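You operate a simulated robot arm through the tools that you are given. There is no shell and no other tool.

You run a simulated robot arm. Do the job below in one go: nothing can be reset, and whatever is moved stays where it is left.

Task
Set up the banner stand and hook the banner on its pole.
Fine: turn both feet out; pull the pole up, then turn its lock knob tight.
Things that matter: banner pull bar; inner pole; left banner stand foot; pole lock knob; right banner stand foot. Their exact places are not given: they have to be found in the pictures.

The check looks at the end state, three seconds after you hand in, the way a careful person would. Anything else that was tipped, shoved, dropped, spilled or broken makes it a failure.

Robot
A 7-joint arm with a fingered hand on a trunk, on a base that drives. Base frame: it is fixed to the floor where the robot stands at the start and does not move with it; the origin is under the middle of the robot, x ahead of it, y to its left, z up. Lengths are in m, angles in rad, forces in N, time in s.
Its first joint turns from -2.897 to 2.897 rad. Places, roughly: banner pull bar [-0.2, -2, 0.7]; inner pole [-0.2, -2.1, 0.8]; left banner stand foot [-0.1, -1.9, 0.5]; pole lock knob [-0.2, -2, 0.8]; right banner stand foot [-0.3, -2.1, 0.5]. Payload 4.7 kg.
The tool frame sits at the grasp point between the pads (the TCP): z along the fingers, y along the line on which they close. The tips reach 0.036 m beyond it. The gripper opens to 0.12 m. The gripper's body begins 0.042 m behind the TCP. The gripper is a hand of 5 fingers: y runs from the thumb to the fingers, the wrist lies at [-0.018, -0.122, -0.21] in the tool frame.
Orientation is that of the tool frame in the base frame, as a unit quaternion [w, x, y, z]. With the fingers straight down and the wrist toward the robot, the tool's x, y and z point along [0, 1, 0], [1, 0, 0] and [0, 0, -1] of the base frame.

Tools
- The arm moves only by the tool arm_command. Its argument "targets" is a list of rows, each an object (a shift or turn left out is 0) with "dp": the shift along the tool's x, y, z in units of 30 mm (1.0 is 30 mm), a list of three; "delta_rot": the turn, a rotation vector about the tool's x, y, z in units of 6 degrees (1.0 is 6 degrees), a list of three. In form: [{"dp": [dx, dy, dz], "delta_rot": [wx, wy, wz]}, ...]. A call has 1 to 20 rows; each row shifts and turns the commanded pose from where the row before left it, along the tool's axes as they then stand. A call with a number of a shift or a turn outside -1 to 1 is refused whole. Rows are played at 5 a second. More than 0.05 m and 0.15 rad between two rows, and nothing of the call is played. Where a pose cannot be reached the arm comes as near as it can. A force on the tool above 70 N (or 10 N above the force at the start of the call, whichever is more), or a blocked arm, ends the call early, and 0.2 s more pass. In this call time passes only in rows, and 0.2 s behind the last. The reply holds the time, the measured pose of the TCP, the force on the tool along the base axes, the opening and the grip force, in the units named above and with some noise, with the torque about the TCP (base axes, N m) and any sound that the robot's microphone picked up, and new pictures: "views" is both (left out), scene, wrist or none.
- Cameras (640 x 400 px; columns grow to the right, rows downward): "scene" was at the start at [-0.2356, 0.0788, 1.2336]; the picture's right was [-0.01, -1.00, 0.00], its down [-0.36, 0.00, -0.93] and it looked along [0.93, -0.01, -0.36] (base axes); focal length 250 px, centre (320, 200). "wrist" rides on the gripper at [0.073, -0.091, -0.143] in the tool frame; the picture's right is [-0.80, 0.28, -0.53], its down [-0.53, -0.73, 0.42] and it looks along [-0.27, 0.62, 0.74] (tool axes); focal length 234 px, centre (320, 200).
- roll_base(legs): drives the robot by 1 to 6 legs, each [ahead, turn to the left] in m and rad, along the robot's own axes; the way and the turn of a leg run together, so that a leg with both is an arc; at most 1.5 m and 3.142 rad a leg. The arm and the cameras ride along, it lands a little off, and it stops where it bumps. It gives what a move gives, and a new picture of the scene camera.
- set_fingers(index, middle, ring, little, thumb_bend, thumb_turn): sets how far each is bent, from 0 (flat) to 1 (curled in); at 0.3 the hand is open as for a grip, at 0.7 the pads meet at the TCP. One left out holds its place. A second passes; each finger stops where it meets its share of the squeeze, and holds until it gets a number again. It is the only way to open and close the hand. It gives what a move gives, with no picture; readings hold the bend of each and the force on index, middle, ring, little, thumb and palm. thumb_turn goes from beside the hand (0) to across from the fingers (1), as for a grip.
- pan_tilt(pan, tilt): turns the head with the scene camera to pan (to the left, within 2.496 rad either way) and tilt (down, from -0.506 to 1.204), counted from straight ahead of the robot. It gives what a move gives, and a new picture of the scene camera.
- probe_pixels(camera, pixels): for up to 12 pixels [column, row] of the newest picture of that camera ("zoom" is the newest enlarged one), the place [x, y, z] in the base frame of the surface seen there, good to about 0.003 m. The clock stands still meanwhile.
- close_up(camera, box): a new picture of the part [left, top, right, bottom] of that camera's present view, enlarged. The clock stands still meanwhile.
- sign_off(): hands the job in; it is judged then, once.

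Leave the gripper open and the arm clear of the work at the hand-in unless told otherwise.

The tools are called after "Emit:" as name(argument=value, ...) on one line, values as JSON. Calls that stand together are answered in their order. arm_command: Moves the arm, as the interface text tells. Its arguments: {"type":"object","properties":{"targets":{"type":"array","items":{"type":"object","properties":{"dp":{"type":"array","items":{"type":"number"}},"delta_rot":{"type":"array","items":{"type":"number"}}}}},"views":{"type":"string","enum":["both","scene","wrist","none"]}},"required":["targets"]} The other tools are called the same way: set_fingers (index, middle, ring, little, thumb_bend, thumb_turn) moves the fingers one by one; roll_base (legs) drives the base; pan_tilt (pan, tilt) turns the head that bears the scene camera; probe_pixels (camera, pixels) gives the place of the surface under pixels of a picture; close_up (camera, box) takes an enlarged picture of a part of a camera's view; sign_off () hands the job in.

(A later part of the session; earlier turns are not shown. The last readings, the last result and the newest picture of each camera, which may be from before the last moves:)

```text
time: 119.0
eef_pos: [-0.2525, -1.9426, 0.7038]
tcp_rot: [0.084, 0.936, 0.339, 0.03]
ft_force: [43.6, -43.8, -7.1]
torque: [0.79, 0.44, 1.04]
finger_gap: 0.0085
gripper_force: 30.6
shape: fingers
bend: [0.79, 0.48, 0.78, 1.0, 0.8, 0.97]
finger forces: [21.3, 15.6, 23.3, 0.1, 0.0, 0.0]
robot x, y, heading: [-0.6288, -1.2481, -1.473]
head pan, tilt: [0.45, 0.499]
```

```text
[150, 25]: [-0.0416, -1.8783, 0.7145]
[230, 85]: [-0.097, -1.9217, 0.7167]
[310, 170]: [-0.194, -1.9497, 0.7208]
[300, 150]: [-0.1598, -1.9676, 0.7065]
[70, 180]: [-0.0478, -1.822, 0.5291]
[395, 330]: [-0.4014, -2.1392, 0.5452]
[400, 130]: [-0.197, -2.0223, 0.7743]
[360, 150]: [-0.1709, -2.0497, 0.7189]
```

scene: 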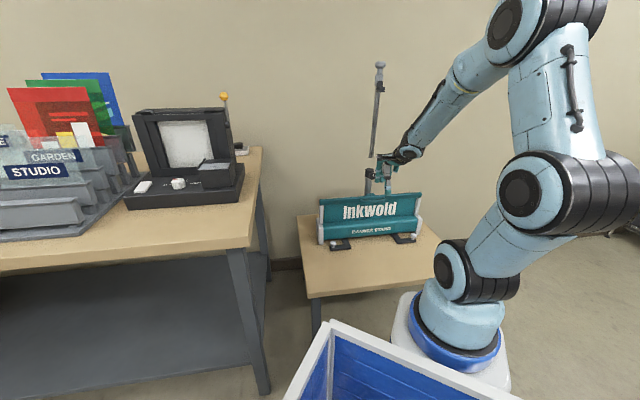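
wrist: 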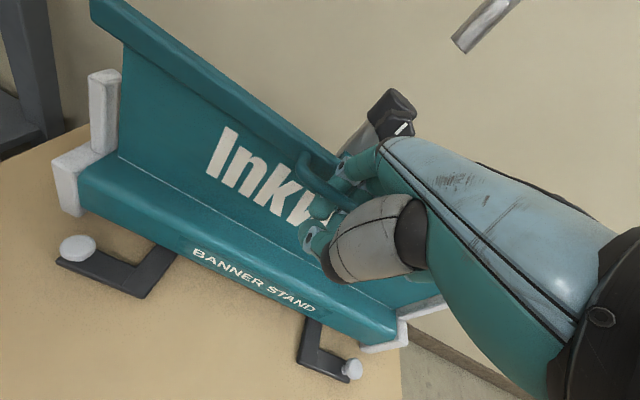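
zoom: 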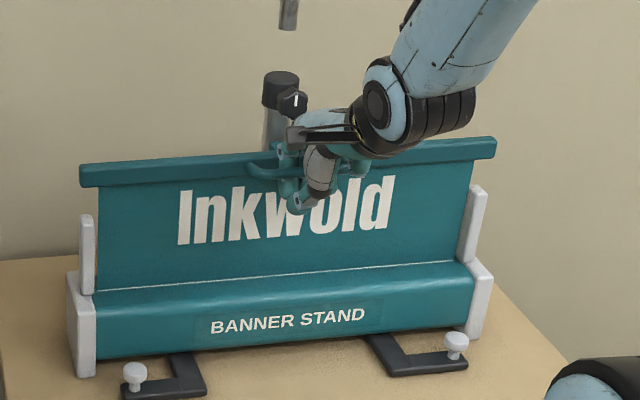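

The bar did not move forward at all (still at u=0) and the stand stayed put: the bar is guided vertically here; only my fingers gave way. I bring the hand back to relax the force.

Emit:
arm_command(targets=[{"dp": [0, 0.35, 0.06]}, {"dp": [0, 0.35, 0.06]}, {"dp": [0, 0.3, 0.05]}], views="none")

Emit:
set_fingers(index=0.8, middle=0.8, ring=0.8, thumb_bend=0.8)

Emit:
close_up(camera="wrist", box=[220, 60, 460, 260])

Emit:
close_up(camera="scene", box=[345, 155, 405, 210])

```text
time: 119.8
eef_pos: [-0.2369, -1.9615, 0.7]
tcp_rot: [0.078, 0.937, 0.338, 0.029]
ft_force: [3.0, -7.3, -6.2]
torque: [0.21, -0.29, 0.28]
finger_gap: 0.0002
gripper_force: 12.3
shape: fingers
bend: [0.78, 0.8, 0.78, 1.0, 0.78, 0.97]
finger forces: [0.0, 7.2, 18.2, 0.0, 0.1, 0.0]
robot x, y, heading: [-0.6322, -1.2466, -1.478]
head pan, tilt: [0.45, 0.499]
```

```text
time: 120.8
eef_pos: [-0.2342, -1.9644, 0.7028]
tcp_rot: [0.081, 0.937, 0.338, 0.029]
ft_force: [12.9, -22.7, -6.3]
torque: [0.33, -0.01, 0.65]
finger_gap: 0.0
gripper_force: 11.8
shape: fingers
bend: [0.78, 0.79, 0.78, 1.0, 0.78, 0.97]
finger forces: [0.0, 7.7, 16.7, 0.1, 0.0, 0.1]
robot x, y, heading: [-0.6299, -1.2482, -1.479]
head pan, tilt: [0.45, 0.499]
```

```text
2.00 times, centred on (340, 160) of wrist
```

zoom: 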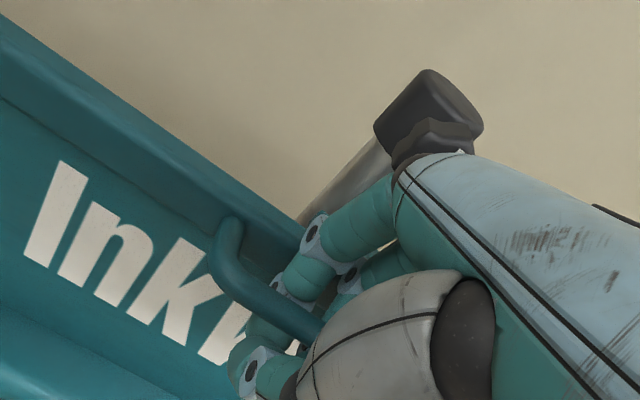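

```text
7.27 times, centred on (375, 182) of scene
```

zoom: 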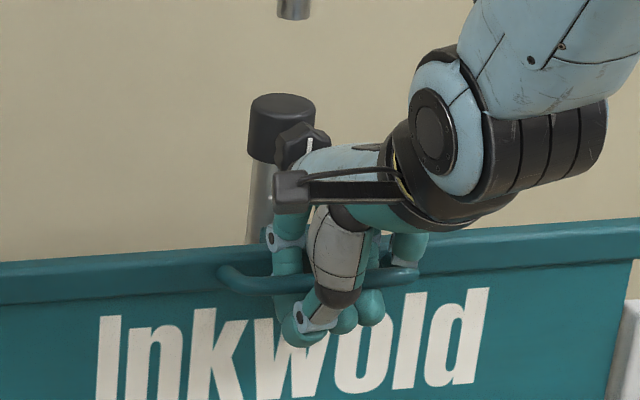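

I lift in 1 cm steps now, watching clip versus knob.

Emit:
arm_command(targets=[{"dp": [0, 0.06, -0.33]}, {"dp": [0, 0.06, -0.33]}], views="wrist")

Emit:
close_up(camera="wrist", box=[220, 60, 460, 260])

Emit:
close_up(camera="scene", box=[330, 150, 430, 250])

```text
time: 121.4
eef_pos: [-0.235, -1.9634, 0.7228]
tcp_rot: [0.081, 0.937, 0.338, 0.03]
ft_force: [18.4, -17.3, -7.4]
torque: [0.28, -0.02, 0.76]
finger_gap: 0.0
gripper_force: 12.5
shape: fingers
bend: [0.78, 0.79, 0.78, 1.0, 0.78, 0.97]
finger forces: [0.0, 7.6, 16.4, 0.0, 0.0, 0.0]
robot x, y, heading: [-0.6294, -1.2471, -1.475]
head pan, tilt: [0.45, 0.499]
```

wrist: 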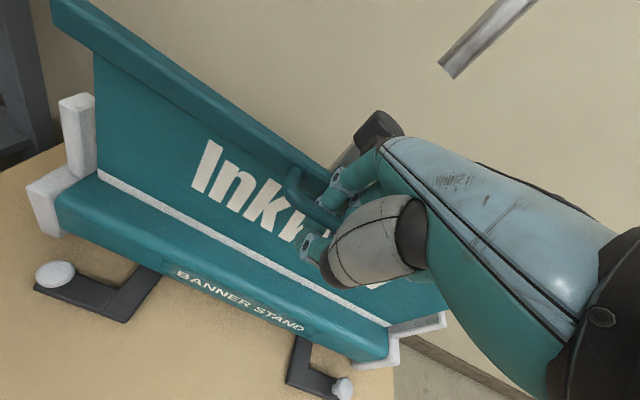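

```text
2.00 times, centred on (340, 160) of wrist
```

zoom: 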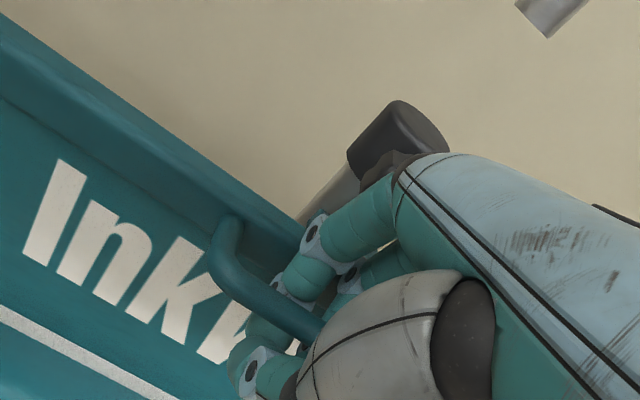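

```text
4.00 times, centred on (380, 200) of scene
```

zoom: 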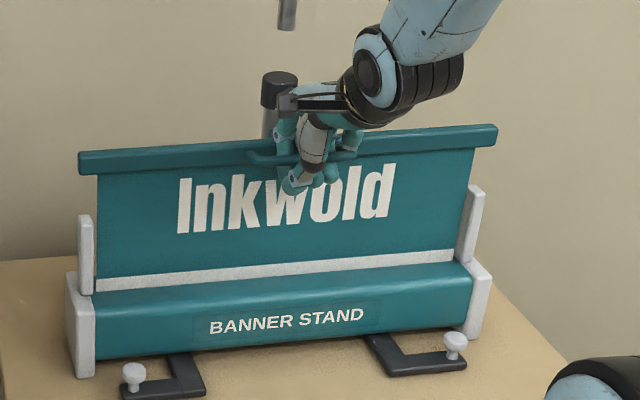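

Emit:
set_fingers(index=0.77, middle=0.77, ring=0.76)

Emit:
arm_command(targets=[{"dp": [0, 0.04, -0.25]}], views="none")

Emit:
arm_command(targets=[{"dp": [0, 0.04, -0.25]}], views="none")

Emit:
close_up(camera="scene", box=[345, 155, 405, 210])

```text
time: 122.4
eef_pos: [-0.2374, -1.9637, 0.722]
tcp_rot: [0.08, 0.937, 0.339, 0.03]
ft_force: [10.8, -7.7, -6.7]
torque: [0.23, 0.01, 0.38]
finger_gap: 0.0003
gripper_force: 6.8
shape: fingers
bend: [0.76, 0.76, 0.75, 1.0, 0.77, 0.97]
finger forces: [0.1, 4.6, 9.4, 0.1, 0.1, 0.0]
robot x, y, heading: [-0.6324, -1.2514, -1.48]
head pan, tilt: [0.45, 0.499]
```

```text
time: 122.8
eef_pos: [-0.2361, -1.9632, 0.7303]
tcp_rot: [0.081, 0.937, 0.338, 0.029]
ft_force: [5.8, -11.9, -6.8]
torque: [0.28, -0.04, 0.32]
finger_gap: 0.0
gripper_force: 7.7
shape: fingers
bend: [0.76, 0.76, 0.75, 1.0, 0.77, 0.97]
finger forces: [0.1, 4.7, 9.8, 0.0, 0.0, 0.0]
robot x, y, heading: [-0.6319, -1.2529, -1.476]
head pan, tilt: [0.45, 0.499]
```

```text
time: 123.2
eef_pos: [-0.2355, -1.9629, 0.7379]
tcp_rot: [0.081, 0.937, 0.338, 0.03]
ft_force: [7.3, -13.0, -7.0]
torque: [0.26, -0.03, 0.44]
finger_gap: 0.0
gripper_force: 8.3
shape: fingers
bend: [0.76, 0.76, 0.75, 1.0, 0.77, 0.97]
finger forces: [0.0, 5.6, 11.1, 0.0, 0.0, 0.0]
robot x, y, heading: [-0.6319, -1.2508, -1.48]
head pan, tilt: [0.45, 0.499]
```

```text
7.27 times, centred on (375, 182) of scene
```

zoom: 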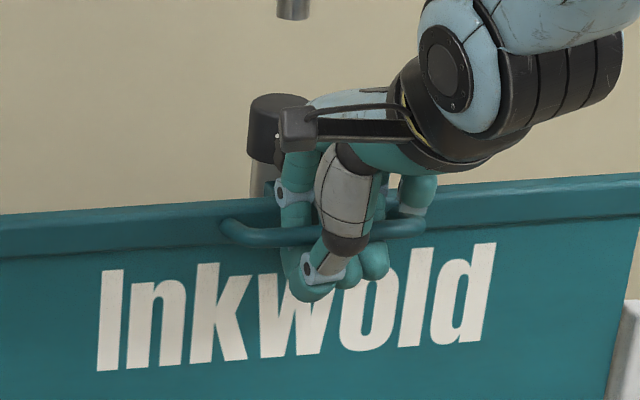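

Emit:
arm_command(targets=[{"dp": [0, 0.04, -0.25]}], views="none")

Emit:
arm_command(targets=[{"dp": [0, 0.04, -0.25]}], views="wrist")

Emit:
close_up(camera="wrist", box=[220, 60, 460, 260])

Emit:
close_up(camera="scene", box=[345, 145, 405, 200])

```text
time: 123.6
eef_pos: [-0.236, -1.963, 0.7448]
tcp_rot: [0.081, 0.937, 0.338, 0.03]
ft_force: [9.5, -13.5, -7.2]
torque: [0.22, 0.0, 0.42]
finger_gap: 0.0
gripper_force: 8.6
shape: fingers
bend: [0.76, 0.76, 0.75, 1.0, 0.77, 0.97]
finger forces: [0.0, 5.9, 11.4, 0.0, 0.0, 0.0]
robot x, y, heading: [-0.6279, -1.2502, -1.474]
head pan, tilt: [0.45, 0.499]
```

```text
time: 124.0
eef_pos: [-0.2361, -1.9622, 0.7525]
tcp_rot: [0.08, 0.937, 0.339, 0.029]
ft_force: [10.2, -12.2, -6.3]
torque: [0.25, -0.02, 0.4]
finger_gap: 0.0
gripper_force: 8.5
shape: fingers
bend: [0.76, 0.76, 0.75, 1.0, 0.77, 0.97]
finger forces: [0.0, 5.8, 11.4, 0.0, 0.1, 0.0]
robot x, y, heading: [-0.6339, -1.2469, -1.477]
head pan, tilt: [0.45, 0.499]
```

wrist: 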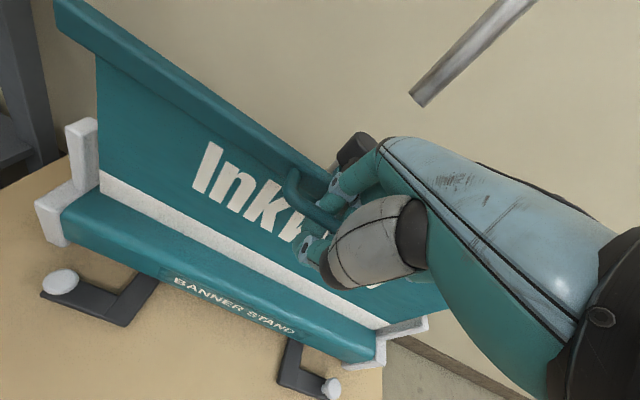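

```text
2.00 times, centred on (340, 160) of wrist
```

zoom: 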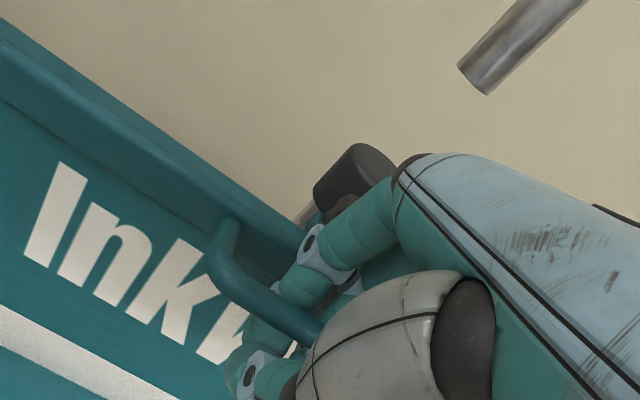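

```text
7.27 times, centred on (375, 172) of scene
```

zoom: 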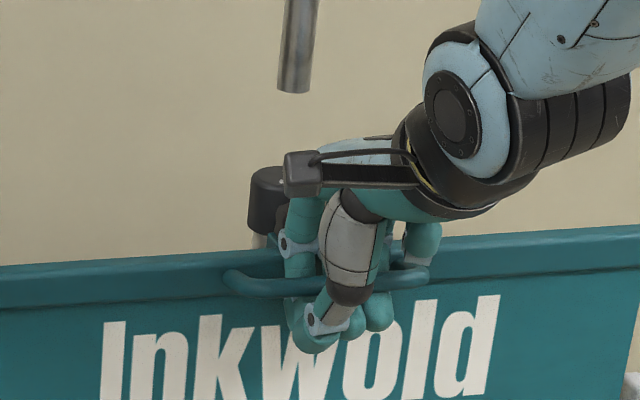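

No contact with the knob at all (steady −7 N retraction only). I continue lifting past the knob.

Emit:
arm_command(targets=[{"dp": [0, 0.07, -0.4]}, {"dp": [0, 0.07, -0.4]}, {"dp": [0, 0.07, -0.4]}, {"dp": [0, 0.07, -0.4]}], views="wrist")

Emit:
close_up(camera="wrist", box=[220, 60, 460, 260])

Emit:
close_up(camera="scene", box=[330, 120, 430, 220])

```text
time: 125.0
eef_pos: [-0.2349, -1.9646, 0.8003]
tcp_rot: [0.081, 0.937, 0.338, 0.029]
ft_force: [6.7, -10.6, -6.9]
torque: [0.22, -0.01, 0.37]
finger_gap: 0.0
gripper_force: 7.6
shape: fingers
bend: [0.76, 0.76, 0.75, 1.0, 0.77, 0.97]
finger forces: [0.0, 4.9, 10.1, 0.1, 0.0, 0.0]
robot x, y, heading: [-0.633, -1.2418, -1.478]
head pan, tilt: [0.45, 0.499]
```

wrist: 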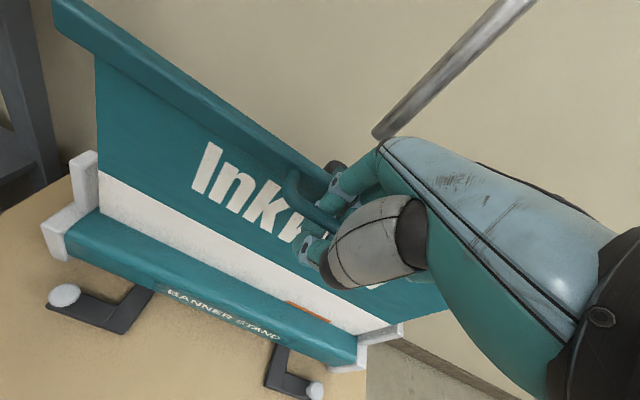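

```text
2.00 times, centred on (340, 160) of wrist
```

zoom: 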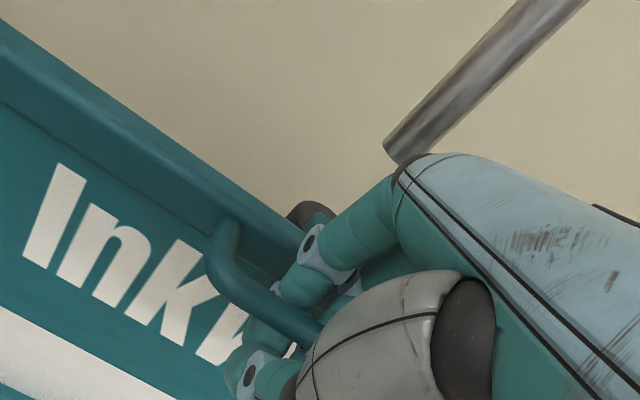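

```text
4.00 times, centred on (380, 170) of scene
```

zoom: 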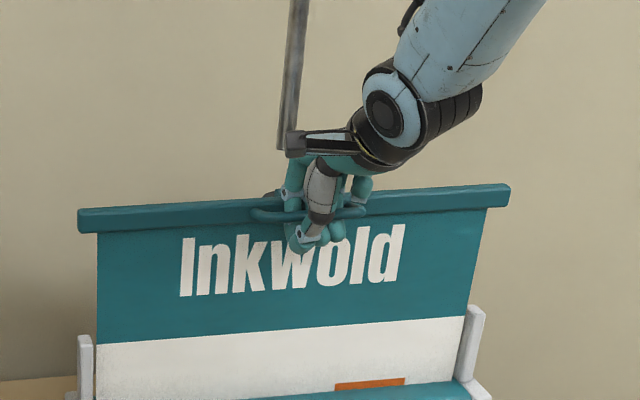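

Lifted 13 cm; the banner rolls out. I probe the bar's position to see whether it is still over the same line.

Emit:
probe_pixels(camera="zoom", pixels=[[150, 220], [440, 205], [150, 208], [440, 193], [250, 215], [355, 212], [200, 330], [400, 330], [85, 218], [505, 195]])

Emit:
probe_pixels(camera="wrist", pixels=[[310, 195], [200, 100], [100, 40], [331, 168], [60, 10], [295, 180]])

```text
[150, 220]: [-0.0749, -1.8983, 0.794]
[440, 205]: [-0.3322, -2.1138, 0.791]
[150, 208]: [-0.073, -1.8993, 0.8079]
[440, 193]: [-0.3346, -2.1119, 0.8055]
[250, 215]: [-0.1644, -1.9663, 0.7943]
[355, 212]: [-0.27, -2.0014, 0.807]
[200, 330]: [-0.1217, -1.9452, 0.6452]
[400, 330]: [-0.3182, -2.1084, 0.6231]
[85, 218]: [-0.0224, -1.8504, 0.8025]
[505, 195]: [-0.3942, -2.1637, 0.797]
```

```text
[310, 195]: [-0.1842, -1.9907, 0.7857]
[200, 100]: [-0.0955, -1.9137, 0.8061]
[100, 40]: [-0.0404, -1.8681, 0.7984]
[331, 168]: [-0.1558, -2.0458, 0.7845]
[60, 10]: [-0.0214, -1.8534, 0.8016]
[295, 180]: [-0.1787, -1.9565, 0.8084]
```

The bar rises on a straight vertical line. I lift it another 24 cm, still below the hook.

Emit:
arm_command(targets=[{"dp": [0, 0.15, -0.8]}, {"dp": [0, 0.15, -0.8]}, {"dp": [0, 0.15, -0.8]}, {"dp": [0, 0.15, -0.8]}, {"dp": [0, 0.15, -0.8]}], views="none")

Emit:
arm_command(targets=[{"dp": [0, 0.15, -0.8]}, {"dp": [0, 0.15, -0.8]}, {"dp": [0, 0.15, -0.8]}, {"dp": [0, 0.15, -0.8]}, {"dp": [0, 0.15, -0.8]}], views="both")

Emit:
close_up(camera="scene", box=[330, 50, 430, 150])

```text
time: 126.2
eef_pos: [-0.2319, -1.9614, 0.8924]
tcp_rot: [0.081, 0.936, 0.34, 0.033]
ft_force: [5.9, -12.4, -8.0]
torque: [0.24, -0.13, 0.25]
finger_gap: 0.0
gripper_force: 7.3
shape: fingers
bend: [0.76, 0.76, 0.75, 1.0, 0.77, 0.97]
finger forces: [0.0, 4.6, 9.9, 0.0, 0.0, 0.0]
out of reach, approached as far as the arm can: row 3, 4, 5
robot x, y, heading: [-0.6288, -1.2457, -1.475]
head pan, tilt: [0.45, 0.499]
```

```text
time: 127.4
eef_pos: [-0.2365, -1.9627, 0.954]
tcp_rot: [0.08, 0.937, 0.339, 0.033]
ft_force: [29.1, -6.5, -6.4]
torque: [0.24, -0.01, 0.92]
finger_gap: 0.0002
gripper_force: 12.0
shape: fingers
bend: [0.76, 0.76, 0.75, 1.0, 0.77, 0.97]
finger forces: [0.0, 9.2, 15.6, 0.1, 0.0, 0.1]
out of reach, approached as far as the arm can: row 3, 4, 5
robot x, y, heading: [-0.6308, -1.2516, -1.477]
head pan, tilt: [0.45, 0.499]
```

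scene: 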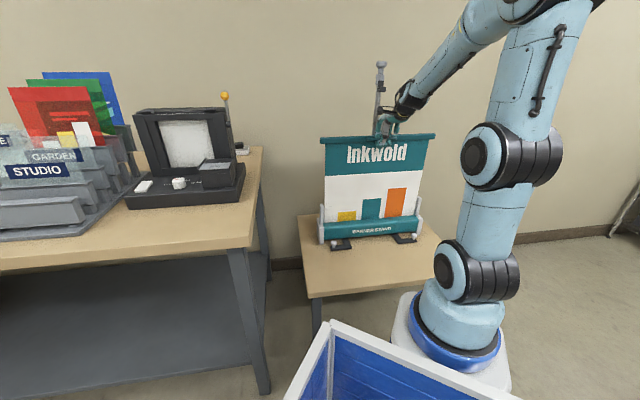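
wrist: 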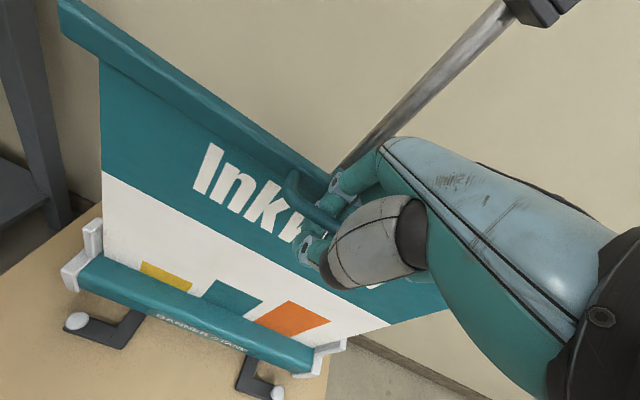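

```text
4.00 times, centred on (380, 100) of scene
```

zoom: 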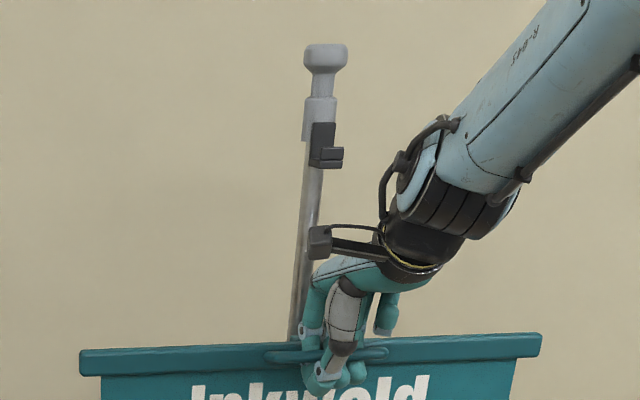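

The arm is getting near its inner reach limit here (too close for this height). Before deciding, I test whether the bar gives way rearward at this height by 1 cm.

Emit:
arm_command(targets=[{"dp": [0, 0.25, 0.05]}, {"dp": [0, 0.25, 0.05]}], views="wrist")

Emit:
close_up(camera="scene", box=[310, 120, 450, 190])

Emit:
probe_pixels(camera="zoom", pixels=[[120, 90], [520, 85], [60, 90], [560, 82], [120, 80], [520, 72]])

```text
time: 128.0
eef_pos: [-0.2293, -1.9725, 0.9491]
tcp_rot: [0.079, 0.937, 0.34, 0.031]
ft_force: [-5.4, 2.0, -8.0]
torque: [0.18, -0.17, -0.05]
finger_gap: 0.0
gripper_force: 6.0
shape: fingers
bend: [0.75, 0.77, 0.75, 1.0, 0.76, 0.97]
finger forces: [3.0, 0.5, 5.7, 0.0, 0.5, 0.0]
out of reach, approached as far as the arm can: row 2
robot x, y, heading: [-0.6292, -1.2457, -1.481]
head pan, tilt: [0.45, 0.499]
```

wrist: 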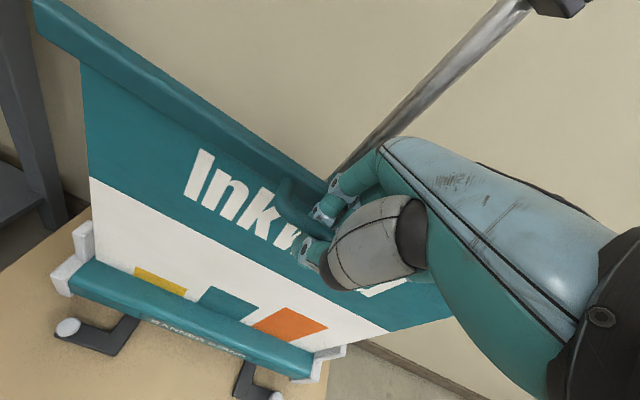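

```text
4.57 times, centred on (380, 155) of scene
```

zoom: 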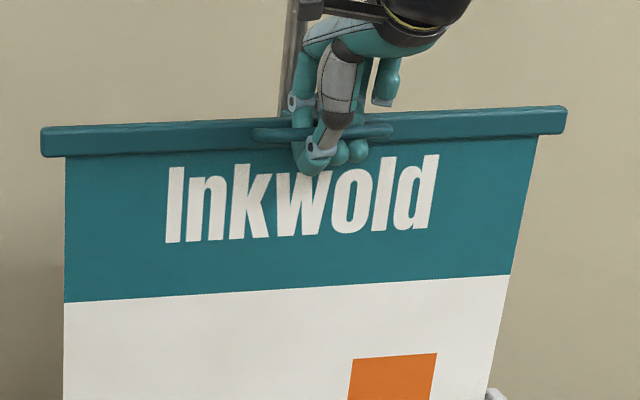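

```text
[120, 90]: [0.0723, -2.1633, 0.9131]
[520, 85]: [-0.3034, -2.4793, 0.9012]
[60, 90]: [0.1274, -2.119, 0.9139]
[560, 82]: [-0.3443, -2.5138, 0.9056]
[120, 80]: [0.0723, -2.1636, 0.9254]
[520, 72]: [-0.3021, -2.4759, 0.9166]
```

Emit:
probe_pixels(camera="zoom", pixels=[[120, 142], [520, 124], [60, 142], [555, 122], [120, 133], [520, 115], [260, 133], [385, 130], [100, 250], [480, 240]])

```text
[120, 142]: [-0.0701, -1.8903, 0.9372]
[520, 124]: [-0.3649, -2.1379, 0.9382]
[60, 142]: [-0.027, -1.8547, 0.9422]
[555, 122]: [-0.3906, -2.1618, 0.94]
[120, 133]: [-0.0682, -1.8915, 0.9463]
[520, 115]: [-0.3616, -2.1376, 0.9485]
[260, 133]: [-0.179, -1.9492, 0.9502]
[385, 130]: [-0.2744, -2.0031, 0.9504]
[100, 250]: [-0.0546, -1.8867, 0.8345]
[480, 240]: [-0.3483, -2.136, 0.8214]
```

The bar stays on its vertical line in every case. The arm needs more room for the height, so I lower the bar gently back to rest.

Emit:
arm_command(targets=[{"dp": [0, -0.12, 0.8]}, {"dp": [0, -0.15, 0.8]}, {"dp": [0, -0.15, 0.8]}, {"dp": [0, -0.15, 0.8]}, {"dp": [0, -0.15, 0.8]}, {"dp": [0, -0.15, 0.8]}, {"dp": [0, -0.15, 0.8]}, {"dp": [0, -0.15, 0.8]}, {"dp": [0, -0.15, 0.8]}, {"dp": [0, -0.15, 0.8]}], views="none")

Emit:
close_up(camera="scene", box=[330, 150, 430, 250])

```text
time: 130.2
eef_pos: [-0.2334, -1.9724, 0.7054]
tcp_rot: [0.08, 0.937, 0.338, 0.03]
ft_force: [4.7, -2.2, -6.0]
torque: [0.16, -0.14, 0.12]
finger_gap: 0.0
gripper_force: 4.1
shape: fingers
bend: [0.75, 0.77, 0.75, 1.0, 0.76, 0.97]
finger forces: [0.0, 2.1, 6.0, 0.0, 0.0, 0.1]
robot x, y, heading: [-0.6333, -1.2474, -1.475]
head pan, tilt: [0.45, 0.499]
```

```text
4.00 times, centred on (380, 200) of scene
```

zoom: 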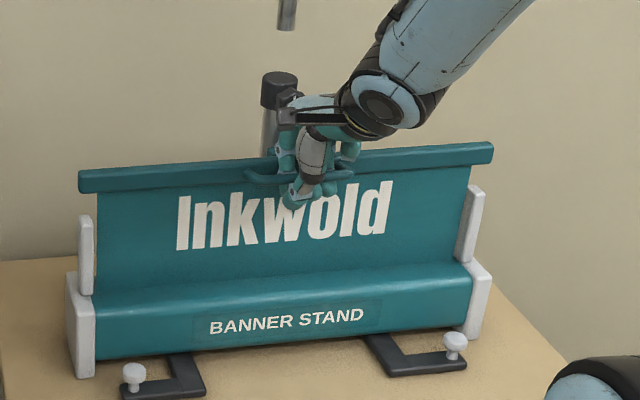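

Emit:
arm_command(targets=[{"dp": [0, -0.1, 0.6]}, {"dp": [0, -0.1, 0.55]}, {"dp": [0, -0.04, 0.25]}], views="none")

Emit:
close_up(camera="scene", box=[330, 150, 430, 250])

```text
time: 131.0
eef_pos: [-0.2306, -1.9722, 0.6642]
tcp_rot: [0.081, 0.937, 0.338, 0.03]
ft_force: [-0.7, -0.1, -0.5]
torque: [-0.05, -0.01, -0.02]
finger_gap: 0.0
gripper_force: 0.9
shape: fingers
bend: [0.75, 0.77, 0.76, 1.0, 0.76, 0.97]
finger forces: [0.1, 0.7, 0.1, 0.0, 0.0, 0.1]
robot x, y, heading: [-0.6321, -1.2508, -1.476]
head pan, tilt: [0.45, 0.499]
```

```text
4.00 times, centred on (380, 200) of scene
```

zoom: 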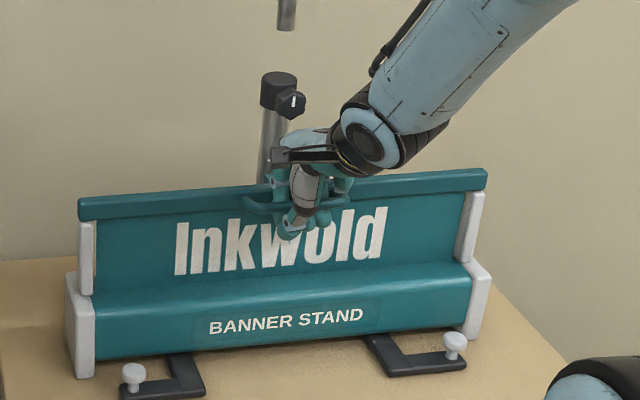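

The bar is back at rest, level. I open thumb and fingers and withdraw upward from the loop.

Emit:
set_fingers(thumb_bend=0.3, index=0.6, middle=0.6, ring=0.6)

Emit:
arm_command(targets=[{"dp": [0, -0.3, -0.05]}, {"dp": [0, 0.0, -0.4]}, {"dp": [0, 0.1, -0.6]}, {"dp": [0, 0, -0.9]}, {"dp": [0, -0.3, -0.9]}, {"dp": [0, -0.5, -0.9]}, {"dp": [0, -0.5, -0.9]}], views="wrist")

Emit:
close_up(camera="scene", box=[330, 130, 430, 230])

```text
time: 132.0
eef_pos: [-0.2329, -1.9719, 0.6634]
tcp_rot: [0.081, 0.937, 0.339, 0.03]
ft_force: [-23.5, 24.9, 5.3]
torque: [-0.45, -0.33, -0.91]
finger_gap: 0.0772
gripper_force: 17.2
shape: fingers
bend: [0.6, 0.71, 0.67, 1.0, 0.3, 0.97]
finger forces: [0.1, 20.2, 14.0, 0.0, 0.0, 0.0]
robot x, y, heading: [-0.6287, -1.2475, -1.475]
head pan, tilt: [0.45, 0.499]
```

```text
time: 133.6
eef_pos: [-0.2733, -1.9184, 0.7953]
tcp_rot: [0.08, 0.937, 0.338, 0.03]
ft_force: [0.3, -0.9, -0.4]
torque: [0.0, 0.03, -0.02]
finger_gap: 0.0774
gripper_force: 0.0
shape: fingers
bend: [0.6, 0.6, 0.6, 1.0, 0.3, 0.97]
finger forces: [0.0, 0.0, 0.0, 0.0, 0.0, 0.0]
robot x, y, heading: [-0.6302, -1.2488, -1.479]
head pan, tilt: [0.45, 0.499]
```

wrist: 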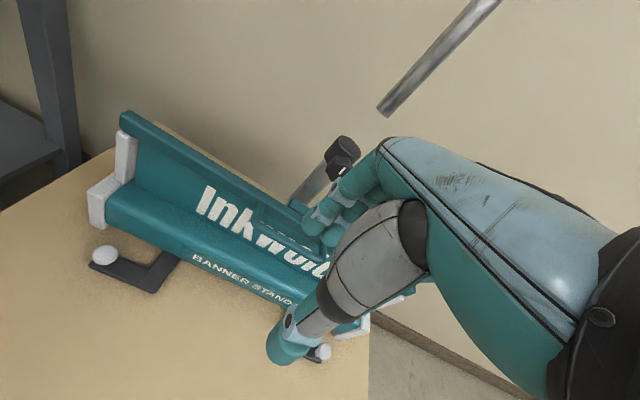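

```text
4.00 times, centred on (380, 180) of scene
```

zoom: 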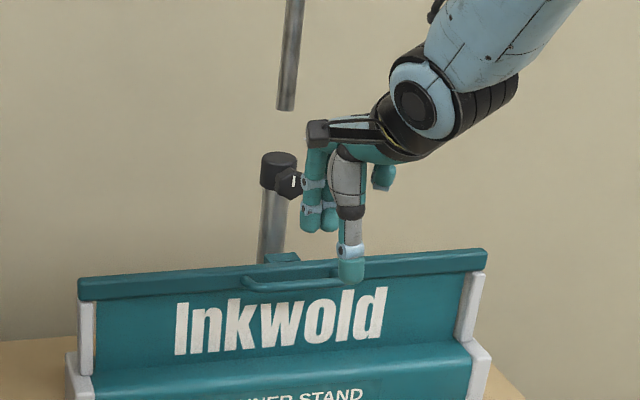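

The hand is free. I back the base off by 0.18 m to get room for the full lifting height.

Emit:
roll_base(legs=[[-0.18, 0]])

Emit:
close_up(camera="scene", box=[330, 50, 430, 240])

```text
time: 135.1
eef_pos: [-0.2886, -1.7385, 0.7964]
tcp_rot: [0.081, 0.937, 0.34, 0.03]
ft_force: [-0.2, -0.3, 0.1]
torque: [-0.01, -0.01, -0.02]
finger_gap: 0.0769
gripper_force: 0.1
shape: fingers
bend: [0.6, 0.6, 0.6, 1.0, 0.3, 0.98]
finger forces: [0.0, 0.0, 0.0, 0.0, 0.0, 0.1]
robot x, y, heading: [-0.6501, -1.0699, -1.477]
head pan, tilt: [0.45, 0.499]
```

scene: 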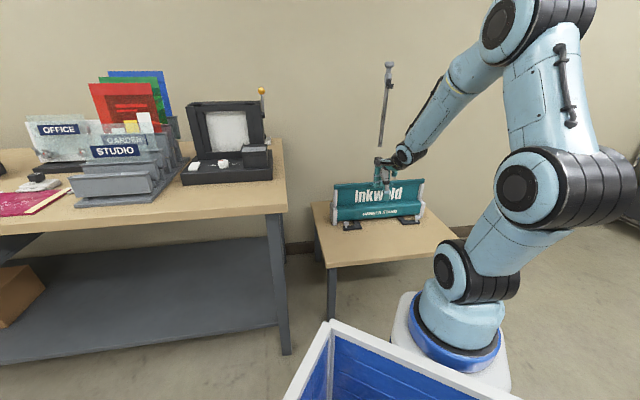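

```text
2.11 times, centred on (380, 145) of scene
```

zoom: 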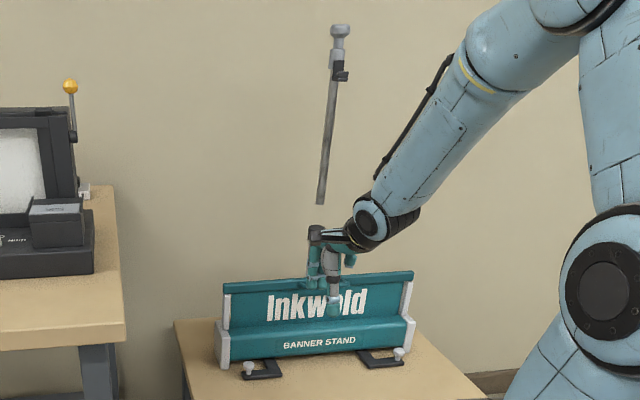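

I check from both cameras whether the stand or the handle have shifted.

Emit:
close_up(camera="wrist", box=[120, 100, 420, 300])

Emit:
close_up(camera="scene", box=[320, 150, 440, 240])

Emit:
probe_pixels(camera="zoom", pixels=[[70, 195], [520, 165], [62, 325], [528, 300], [315, 200], [285, 205], [365, 195], [285, 130], [130, 365], [510, 330], [100, 195], [480, 172]])

```text
2.00 times, centred on (270, 200) of wrist
```

zoom: 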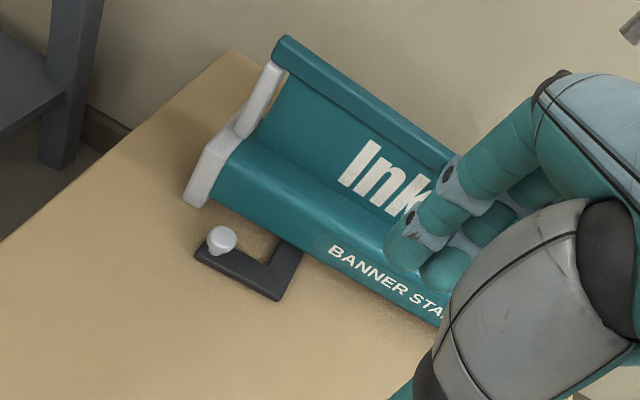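

```text
4.44 times, centred on (380, 195) of scene
```

zoom: 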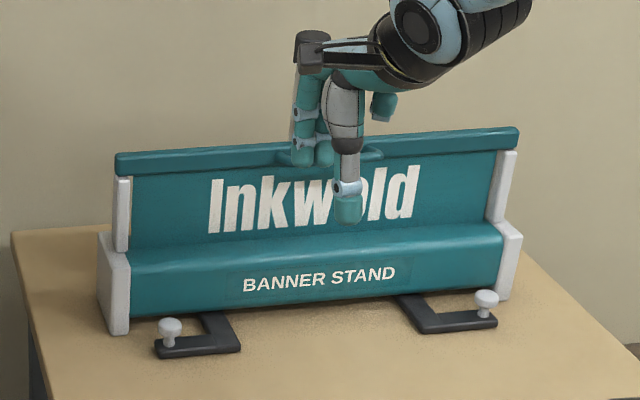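

```text
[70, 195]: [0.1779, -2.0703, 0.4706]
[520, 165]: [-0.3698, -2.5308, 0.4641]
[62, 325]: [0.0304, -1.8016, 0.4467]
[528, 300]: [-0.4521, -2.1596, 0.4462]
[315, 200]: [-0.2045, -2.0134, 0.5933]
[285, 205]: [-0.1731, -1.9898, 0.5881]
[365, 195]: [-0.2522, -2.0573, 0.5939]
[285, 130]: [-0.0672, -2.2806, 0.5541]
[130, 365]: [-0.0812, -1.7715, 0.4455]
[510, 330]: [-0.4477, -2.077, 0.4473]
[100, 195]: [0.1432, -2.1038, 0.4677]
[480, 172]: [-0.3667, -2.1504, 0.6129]
```

Emit:
probe_pixels(camera="zoom", pixels=[[140, 165], [505, 142], [280, 158], [375, 153], [118, 310], [508, 268], [168, 325], [487, 297], [125, 210], [500, 190], [200, 345], [450, 322]])

```text
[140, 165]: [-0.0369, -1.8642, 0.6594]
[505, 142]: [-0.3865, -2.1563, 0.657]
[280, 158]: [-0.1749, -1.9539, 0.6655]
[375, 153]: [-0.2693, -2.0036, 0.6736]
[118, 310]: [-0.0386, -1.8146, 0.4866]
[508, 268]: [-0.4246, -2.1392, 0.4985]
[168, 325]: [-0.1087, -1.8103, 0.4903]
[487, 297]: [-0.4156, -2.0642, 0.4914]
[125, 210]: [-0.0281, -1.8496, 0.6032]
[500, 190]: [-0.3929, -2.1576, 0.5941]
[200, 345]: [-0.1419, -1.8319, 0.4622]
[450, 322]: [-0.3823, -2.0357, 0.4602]
```

Nothing has shifted. I repeat the approach: over the handle, fingers pre-shaped.

Emit:
set_fingers(index=0.58, middle=0.58, ring=0.58)

Emit:
arm_command(targets=[{"dp": [-0.486, 0.981, 0.086]}, {"dp": [-0.486, 0.981, 0.086]}, {"dp": [-0.486, 0.981, 0.086]}, {"dp": [-0.486, 0.981, 0.086]}, {"dp": [-0.486, 0.981, 0.086]}, {"dp": [-0.486, 0.981, 0.086]}, {"dp": [-0.486, 0.981, 0.086]}], views="none")

```text
time: 136.1
eef_pos: [-0.2878, -1.7376, 0.7955]
tcp_rot: [0.081, 0.936, 0.341, 0.03]
ft_force: [0.2, -0.1, 0.3]
torque: [-0.01, -0.01, 0.01]
finger_gap: 0.082
gripper_force: 0.0
shape: fingers
bend: [0.57, 0.57, 0.57, 1.0, 0.3, 0.98]
finger forces: [0.1, 0.1, 0.0, 0.0, 0.1, 0.0]
robot x, y, heading: [-0.6512, -1.0704, -1.48]
head pan, tilt: [0.45, 0.499]
```

```text
time: 137.7
eef_pos: [-0.2351, -1.961, 0.8139]
tcp_rot: [0.081, 0.936, 0.34, 0.03]
ft_force: [0.1, 0.1, 0.0]
torque: [0.01, 0.01, 0.02]
finger_gap: 0.0818
gripper_force: 0.1
shape: fingers
bend: [0.57, 0.57, 0.57, 1.0, 0.3, 0.98]
finger forces: [0.1, 0.0, 0.0, 0.0, 0.0, 0.0]
robot x, y, heading: [-0.6498, -1.069, -1.48]
head pan, tilt: [0.45, 0.499]
```

Aligned (s≈−0.002, u≈0.052). Before gripping, I test that the full lifting height is reachable from here by moving the empty hand up.

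Emit:
arm_command(targets=[{"dp": [0, 0.174, -0.985]}, {"dp": [0, 0.174, -0.985]}, {"dp": [0, 0.174, -0.985]}, {"dp": [0, 0.174, -0.985]}, {"dp": [0, 0.174, -0.985]}, {"dp": [0, 0.174, -0.985]}, {"dp": [0, 0.174, -0.985]}, {"dp": [0, 0.174, -0.985]}, {"dp": [0, 0.174, -0.985]}, {"dp": [0, 0.174, -0.985]}, {"dp": [0, 0.174, -0.985]}, {"dp": [0, 0.174, -0.985]}], views="both")

Emit:
close_up(camera="wrist", box=[200, 60, 440, 240])

```text
time: 140.3
eef_pos: [-0.2496, -1.9493, 1.1189]
tcp_rot: [0.081, 0.936, 0.342, 0.033]
ft_force: [0.3, -0.2, -0.4]
torque: [-0.01, 0.03, 0.03]
finger_gap: 0.0817
gripper_force: 0.0
shape: fingers
bend: [0.57, 0.57, 0.57, 1.0, 0.3, 0.98]
finger forces: [0.0, 0.0, 0.0, 0.0, 0.0, 0.1]
out of reach, approached as far as the arm can: row 10, 11, 12
robot x, y, heading: [-0.6504, -1.0677, -1.479]
head pan, tilt: [0.45, 0.499]
```

scene: 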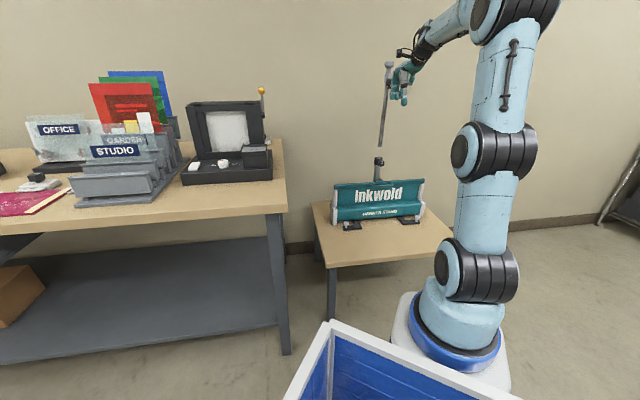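
wrist: 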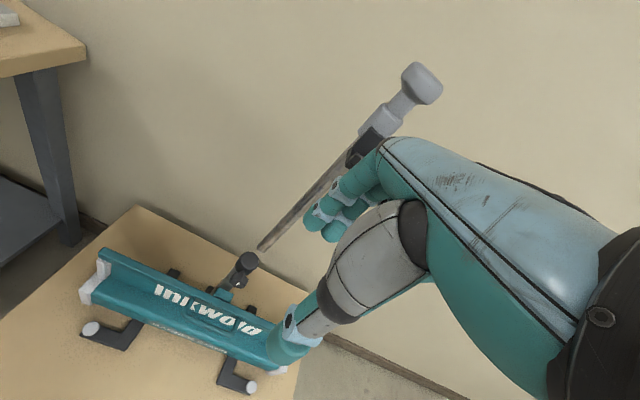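

```text
2.22 times, centred on (320, 150) of wrist
```

zoom: 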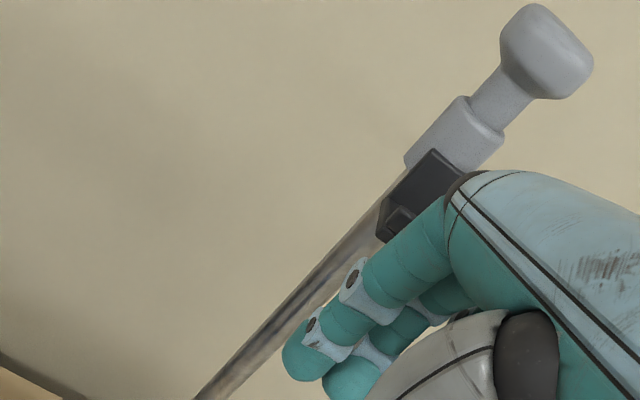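

At about z 1.12 the tilted hand reaches a limit. Earlier the untilted hand got to 1.23, so I remove the 10° tilt here and test the height again.

Emit:
arm_command(targets=[{"delta_rot": [0.835, 0, 0]}, {"delta_rot": [0.835, 0, 0]}, {"dp": [0, 0.3, -0.5]}, {"dp": [0, 0.3, -1]}, {"dp": [0, 0, -1]}], views="none")

```text
time: 141.5
eef_pos: [-0.2612, -1.9442, 1.1597]
tcp_rot: [0.082, 0.935, 0.344, 0.034]
ft_force: [0.3, 1.0, 0.1]
torque: [-0.01, -0.02, 0.07]
finger_gap: 0.082
gripper_force: 0.0
shape: fingers
bend: [0.57, 0.57, 0.57, 1.0, 0.3, 0.98]
finger forces: [0.0, 0.0, 0.0, 0.0, 0.0, 0.0]
out of reach, approached as far as the arm can: row 1, 2, 4, 5
robot x, y, heading: [-0.648, -1.0686, -1.478]
head pan, tilt: [0.45, 0.499]
```

The tilt could not be removed: the wrist is in a flipped joint branch (left over from the knob turn) that limits its bending. I'll undo that by reversing the rotation path in free space: first move away from the stand.

Emit:
arm_command(targets=[{"dp": [0, -0.936, 0.3]}, {"dp": [0, -0.936, 0.419]}, {"dp": [0, -0.936, 0.419]}, {"dp": [0, -0.936, 0.419]}, {"dp": [0, -0.936, 0.419]}, {"dp": [0, -0.936, 0.419]}, {"dp": [0, -0.936, 0.419]}, {"dp": [0, -0.936, 0.419]}, {"dp": [0, -0.936, 0.419]}, {"dp": [0, -0.936, 0.419]}], views="none")

Emit:
set_fingers(index=0.4, middle=0.4, ring=0.4, little=0.4, thumb_bend=0.4)

Emit:
arm_command(targets=[{"delta_rot": [-0.995, -0.633, -0.622]}, {"delta_rot": [-0.995, -0.633, -0.622]}, {"delta_rot": [-0.995, -0.633, -0.622]}, {"delta_rot": [-0.995, -0.633, -0.622]}, {"delta_rot": [-0.995, -0.633, -0.622]}, {"delta_rot": [-0.995, -0.633, -0.622]}, {"delta_rot": [-0.995, -0.633, -0.622]}, {"delta_rot": [-0.995, -0.633, -0.622]}, {"delta_rot": [-0.995, -0.633, -0.622]}, {"delta_rot": [-0.995, -0.633, -0.622]}, {"delta_rot": [-0.995, -0.633, -0.622]}, {"delta_rot": [-0.995, -0.633, -0.622]}, {"delta_rot": [-0.995, -0.633, -0.622]}], views="both")

```text
time: 143.7
eef_pos: [-0.4224, -1.7495, 0.9896]
tcp_rot: [0.082, 0.936, 0.341, 0.033]
ft_force: [-0.2, 0.0, -0.2]
torque: [0.0, -0.01, 0.0]
finger_gap: 0.0817
gripper_force: 0.0
shape: fingers
bend: [0.57, 0.57, 0.57, 1.0, 0.3, 0.98]
finger forces: [0.0, 0.0, 0.1, 0.0, 0.0, 0.1]
robot x, y, heading: [-0.6525, -1.0675, -1.479]
head pan, tilt: [0.45, 0.499]
```

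```text
time: 144.7
eef_pos: [-0.4218, -1.7495, 0.9907]
tcp_rot: [0.081, 0.935, 0.343, 0.032]
ft_force: [-0.3, 0.4, -0.3]
torque: [0.0, -0.01, 0.01]
finger_gap: 0.0932
gripper_force: 0.1
shape: fingers
bend: [0.4, 0.4, 0.4, 0.4, 0.4, 0.98]
finger forces: [0.0, 0.0, 0.0, 0.1, 0.0, 0.0]
robot x, y, heading: [-0.6472, -1.0716, -1.477]
head pan, tilt: [0.45, 0.499]
```

```text
time: 147.5
eef_pos: [-0.4211, -1.7483, 0.992]
tcp_rot: [0.741, 0.413, 0.505, -0.159]
ft_force: [0.2, 0.6, 0.4]
torque: [0.0, -0.01, -0.02]
finger_gap: 0.0933
gripper_force: 0.1
shape: fingers
bend: [0.4, 0.4, 0.4, 0.4, 0.4, 0.98]
finger forces: [0.0, 0.0, 0.1, 0.0, 0.1, 0.0]
robot x, y, heading: [-0.6459, -1.0653, -1.477]
head pan, tilt: [0.45, 0.499]
```

scene: 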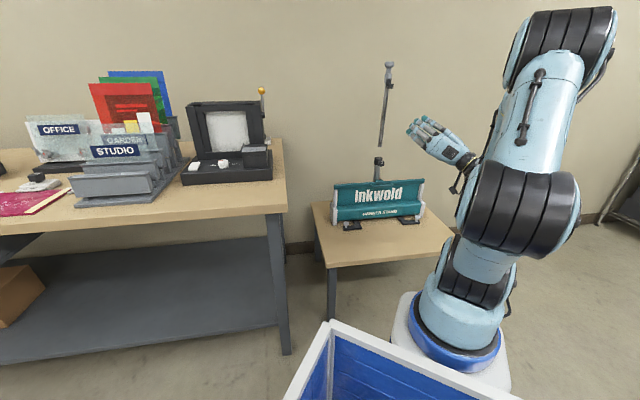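
wrist: 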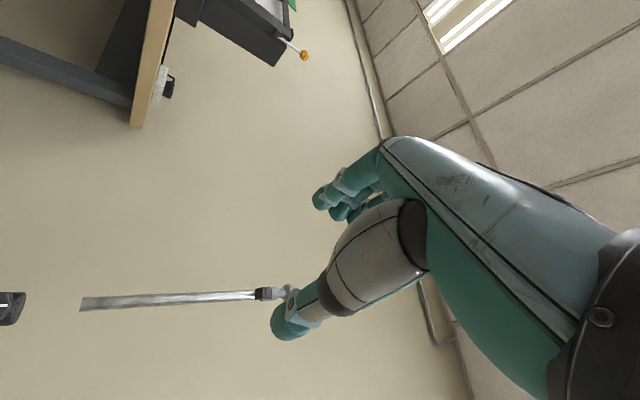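

First leg reversed. Now the second: turn back about the finger axis by −108°.

Emit:
arm_command(targets=[{"delta_rot": [0, 0, -1]}, {"delta_rot": [0, 0, -1]}, {"delta_rot": [0, 0, -1]}, {"delta_rot": [0, 0, -1]}, {"delta_rot": [0, 0, -1]}, {"delta_rot": [0, 0, -1]}, {"delta_rot": [0, 0, -1]}, {"delta_rot": [0, 0, -1]}, {"delta_rot": [0, 0, -1]}, {"delta_rot": [0, 0, -1]}, {"delta_rot": [0, 0, -1]}, {"delta_rot": [0, 0, -1]}, {"delta_rot": [0, 0, -1]}, {"delta_rot": [0, 0, -1]}, {"delta_rot": [0, 0, -1]}, {"delta_rot": [0, 0, -1]}, {"delta_rot": [0, 0, -1]}], views="both")

```text
time: 151.1
eef_pos: [-0.4207, -1.7469, 0.9904]
tcp_rot: [-0.341, 0.132, -0.64, 0.676]
ft_force: [0.2, 0.0, -0.3]
torque: [0.01, -0.02, 0.01]
finger_gap: 0.0931
gripper_force: 0.1
shape: fingers
bend: [0.4, 0.4, 0.4, 0.4, 0.4, 0.98]
finger forces: [0.1, 0.0, 0.0, 0.0, 0.1, 0.0]
robot x, y, heading: [-0.6507, -1.068, -1.48]
head pan, tilt: [0.45, 0.499]
```

scene: 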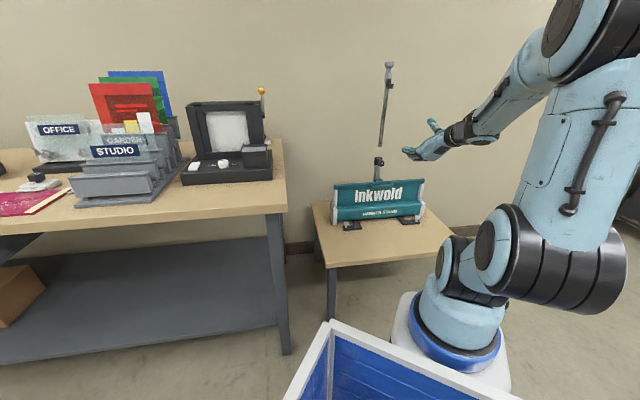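
wrist: 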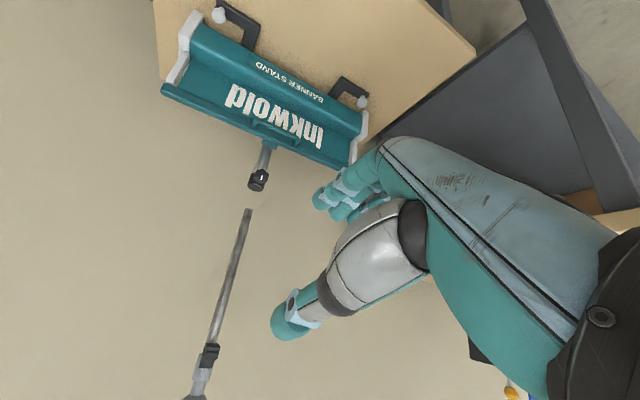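

Second leg reversed. Now the last: +169° about the wrist axis back to fingers-down.

Emit:
arm_command(targets=[{"delta_rot": [0.121, 0.997, 0.857]}, {"delta_rot": [0.121, 0.997, 0.857]}, {"delta_rot": [0.121, 0.997, 0.857]}, {"delta_rot": [0.121, 0.997, 0.857]}, {"delta_rot": [0.121, 0.997, 0.857]}, {"delta_rot": [0.121, 0.997, 0.857]}, {"delta_rot": [0.121, 0.997, 0.857]}, {"delta_rot": [0.121, 0.997, 0.857]}, {"delta_rot": [0.121, 0.997, 0.857]}, {"delta_rot": [0.121, 0.997, 0.857]}, {"delta_rot": [0.121, 0.997, 0.857]}, {"delta_rot": [0.121, 0.997, 0.857]}, {"delta_rot": [0.121, 0.997, 0.857]}, {"delta_rot": [0.121, 0.997, 0.857]}, {"delta_rot": [0.121, 0.997, 0.857]}, {"delta_rot": [0.121, 0.997, 0.857]}, {"delta_rot": [0.121, 0.997, 0.857]}, {"delta_rot": [0.121, 0.997, 0.857]}, {"delta_rot": [0.121, 0.997, 0.857]}, {"delta_rot": [0.121, 0.997, 0.857]}], views="none")

Emit:
arm_command(targets=[{"delta_rot": [0.121, 0.997, 0.857]}, {"delta_rot": [0.046, 0.375, 0.322]}], views="both")

```text
time: 155.3
eef_pos: [-0.4169, -1.7708, 0.9434]
tcp_rot: [0.031, 0.916, 0.395, -0.064]
ft_force: [0.1, 1.0, -0.4]
torque: [0.0, 0.03, -0.03]
finger_gap: 0.0931
gripper_force: 0.1
shape: fingers
bend: [0.4, 0.4, 0.4, 0.4, 0.4, 0.98]
finger forces: [0.1, 0.0, 0.1, 0.0, 0.0, 0.0]
out of reach, approached as far as the arm can: row 12, 13, 14
robot x, y, heading: [-0.6491, -1.0692, -1.48]
head pan, tilt: [0.45, 0.499]
```

```text
time: 155.9
eef_pos: [-0.4161, -1.7702, 0.9437]
tcp_rot: [-0.001, 0.941, 0.339, 0.001]
ft_force: [-0.9, -0.1, 0.4]
torque: [-0.02, -0.01, -0.01]
finger_gap: 0.0932
gripper_force: 0.0
shape: fingers
bend: [0.4, 0.4, 0.4, 0.4, 0.4, 0.98]
finger forces: [0.0, 0.0, 0.0, 0.0, 0.0, 0.0]
robot x, y, heading: [-0.6511, -1.069, -1.479]
head pan, tilt: [0.45, 0.499]
```

scene: 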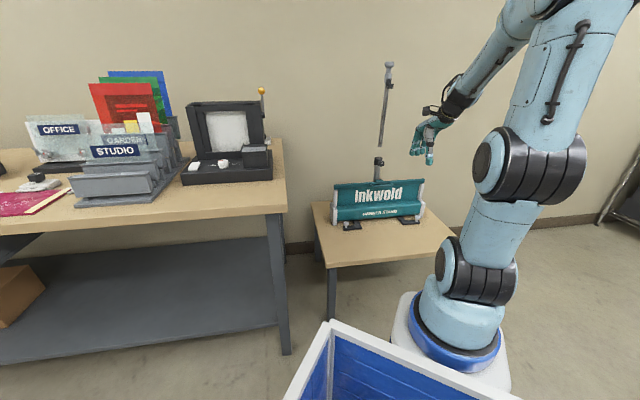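
wrist: 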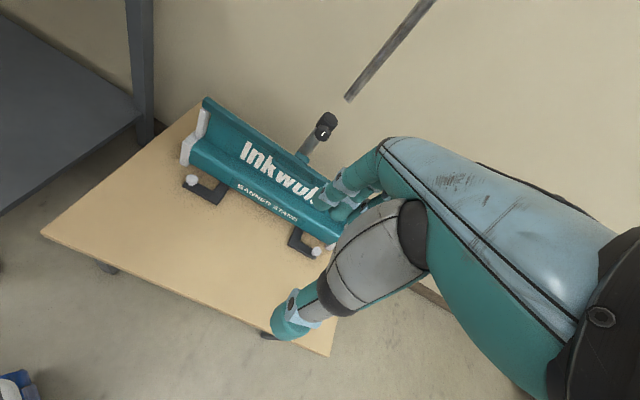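

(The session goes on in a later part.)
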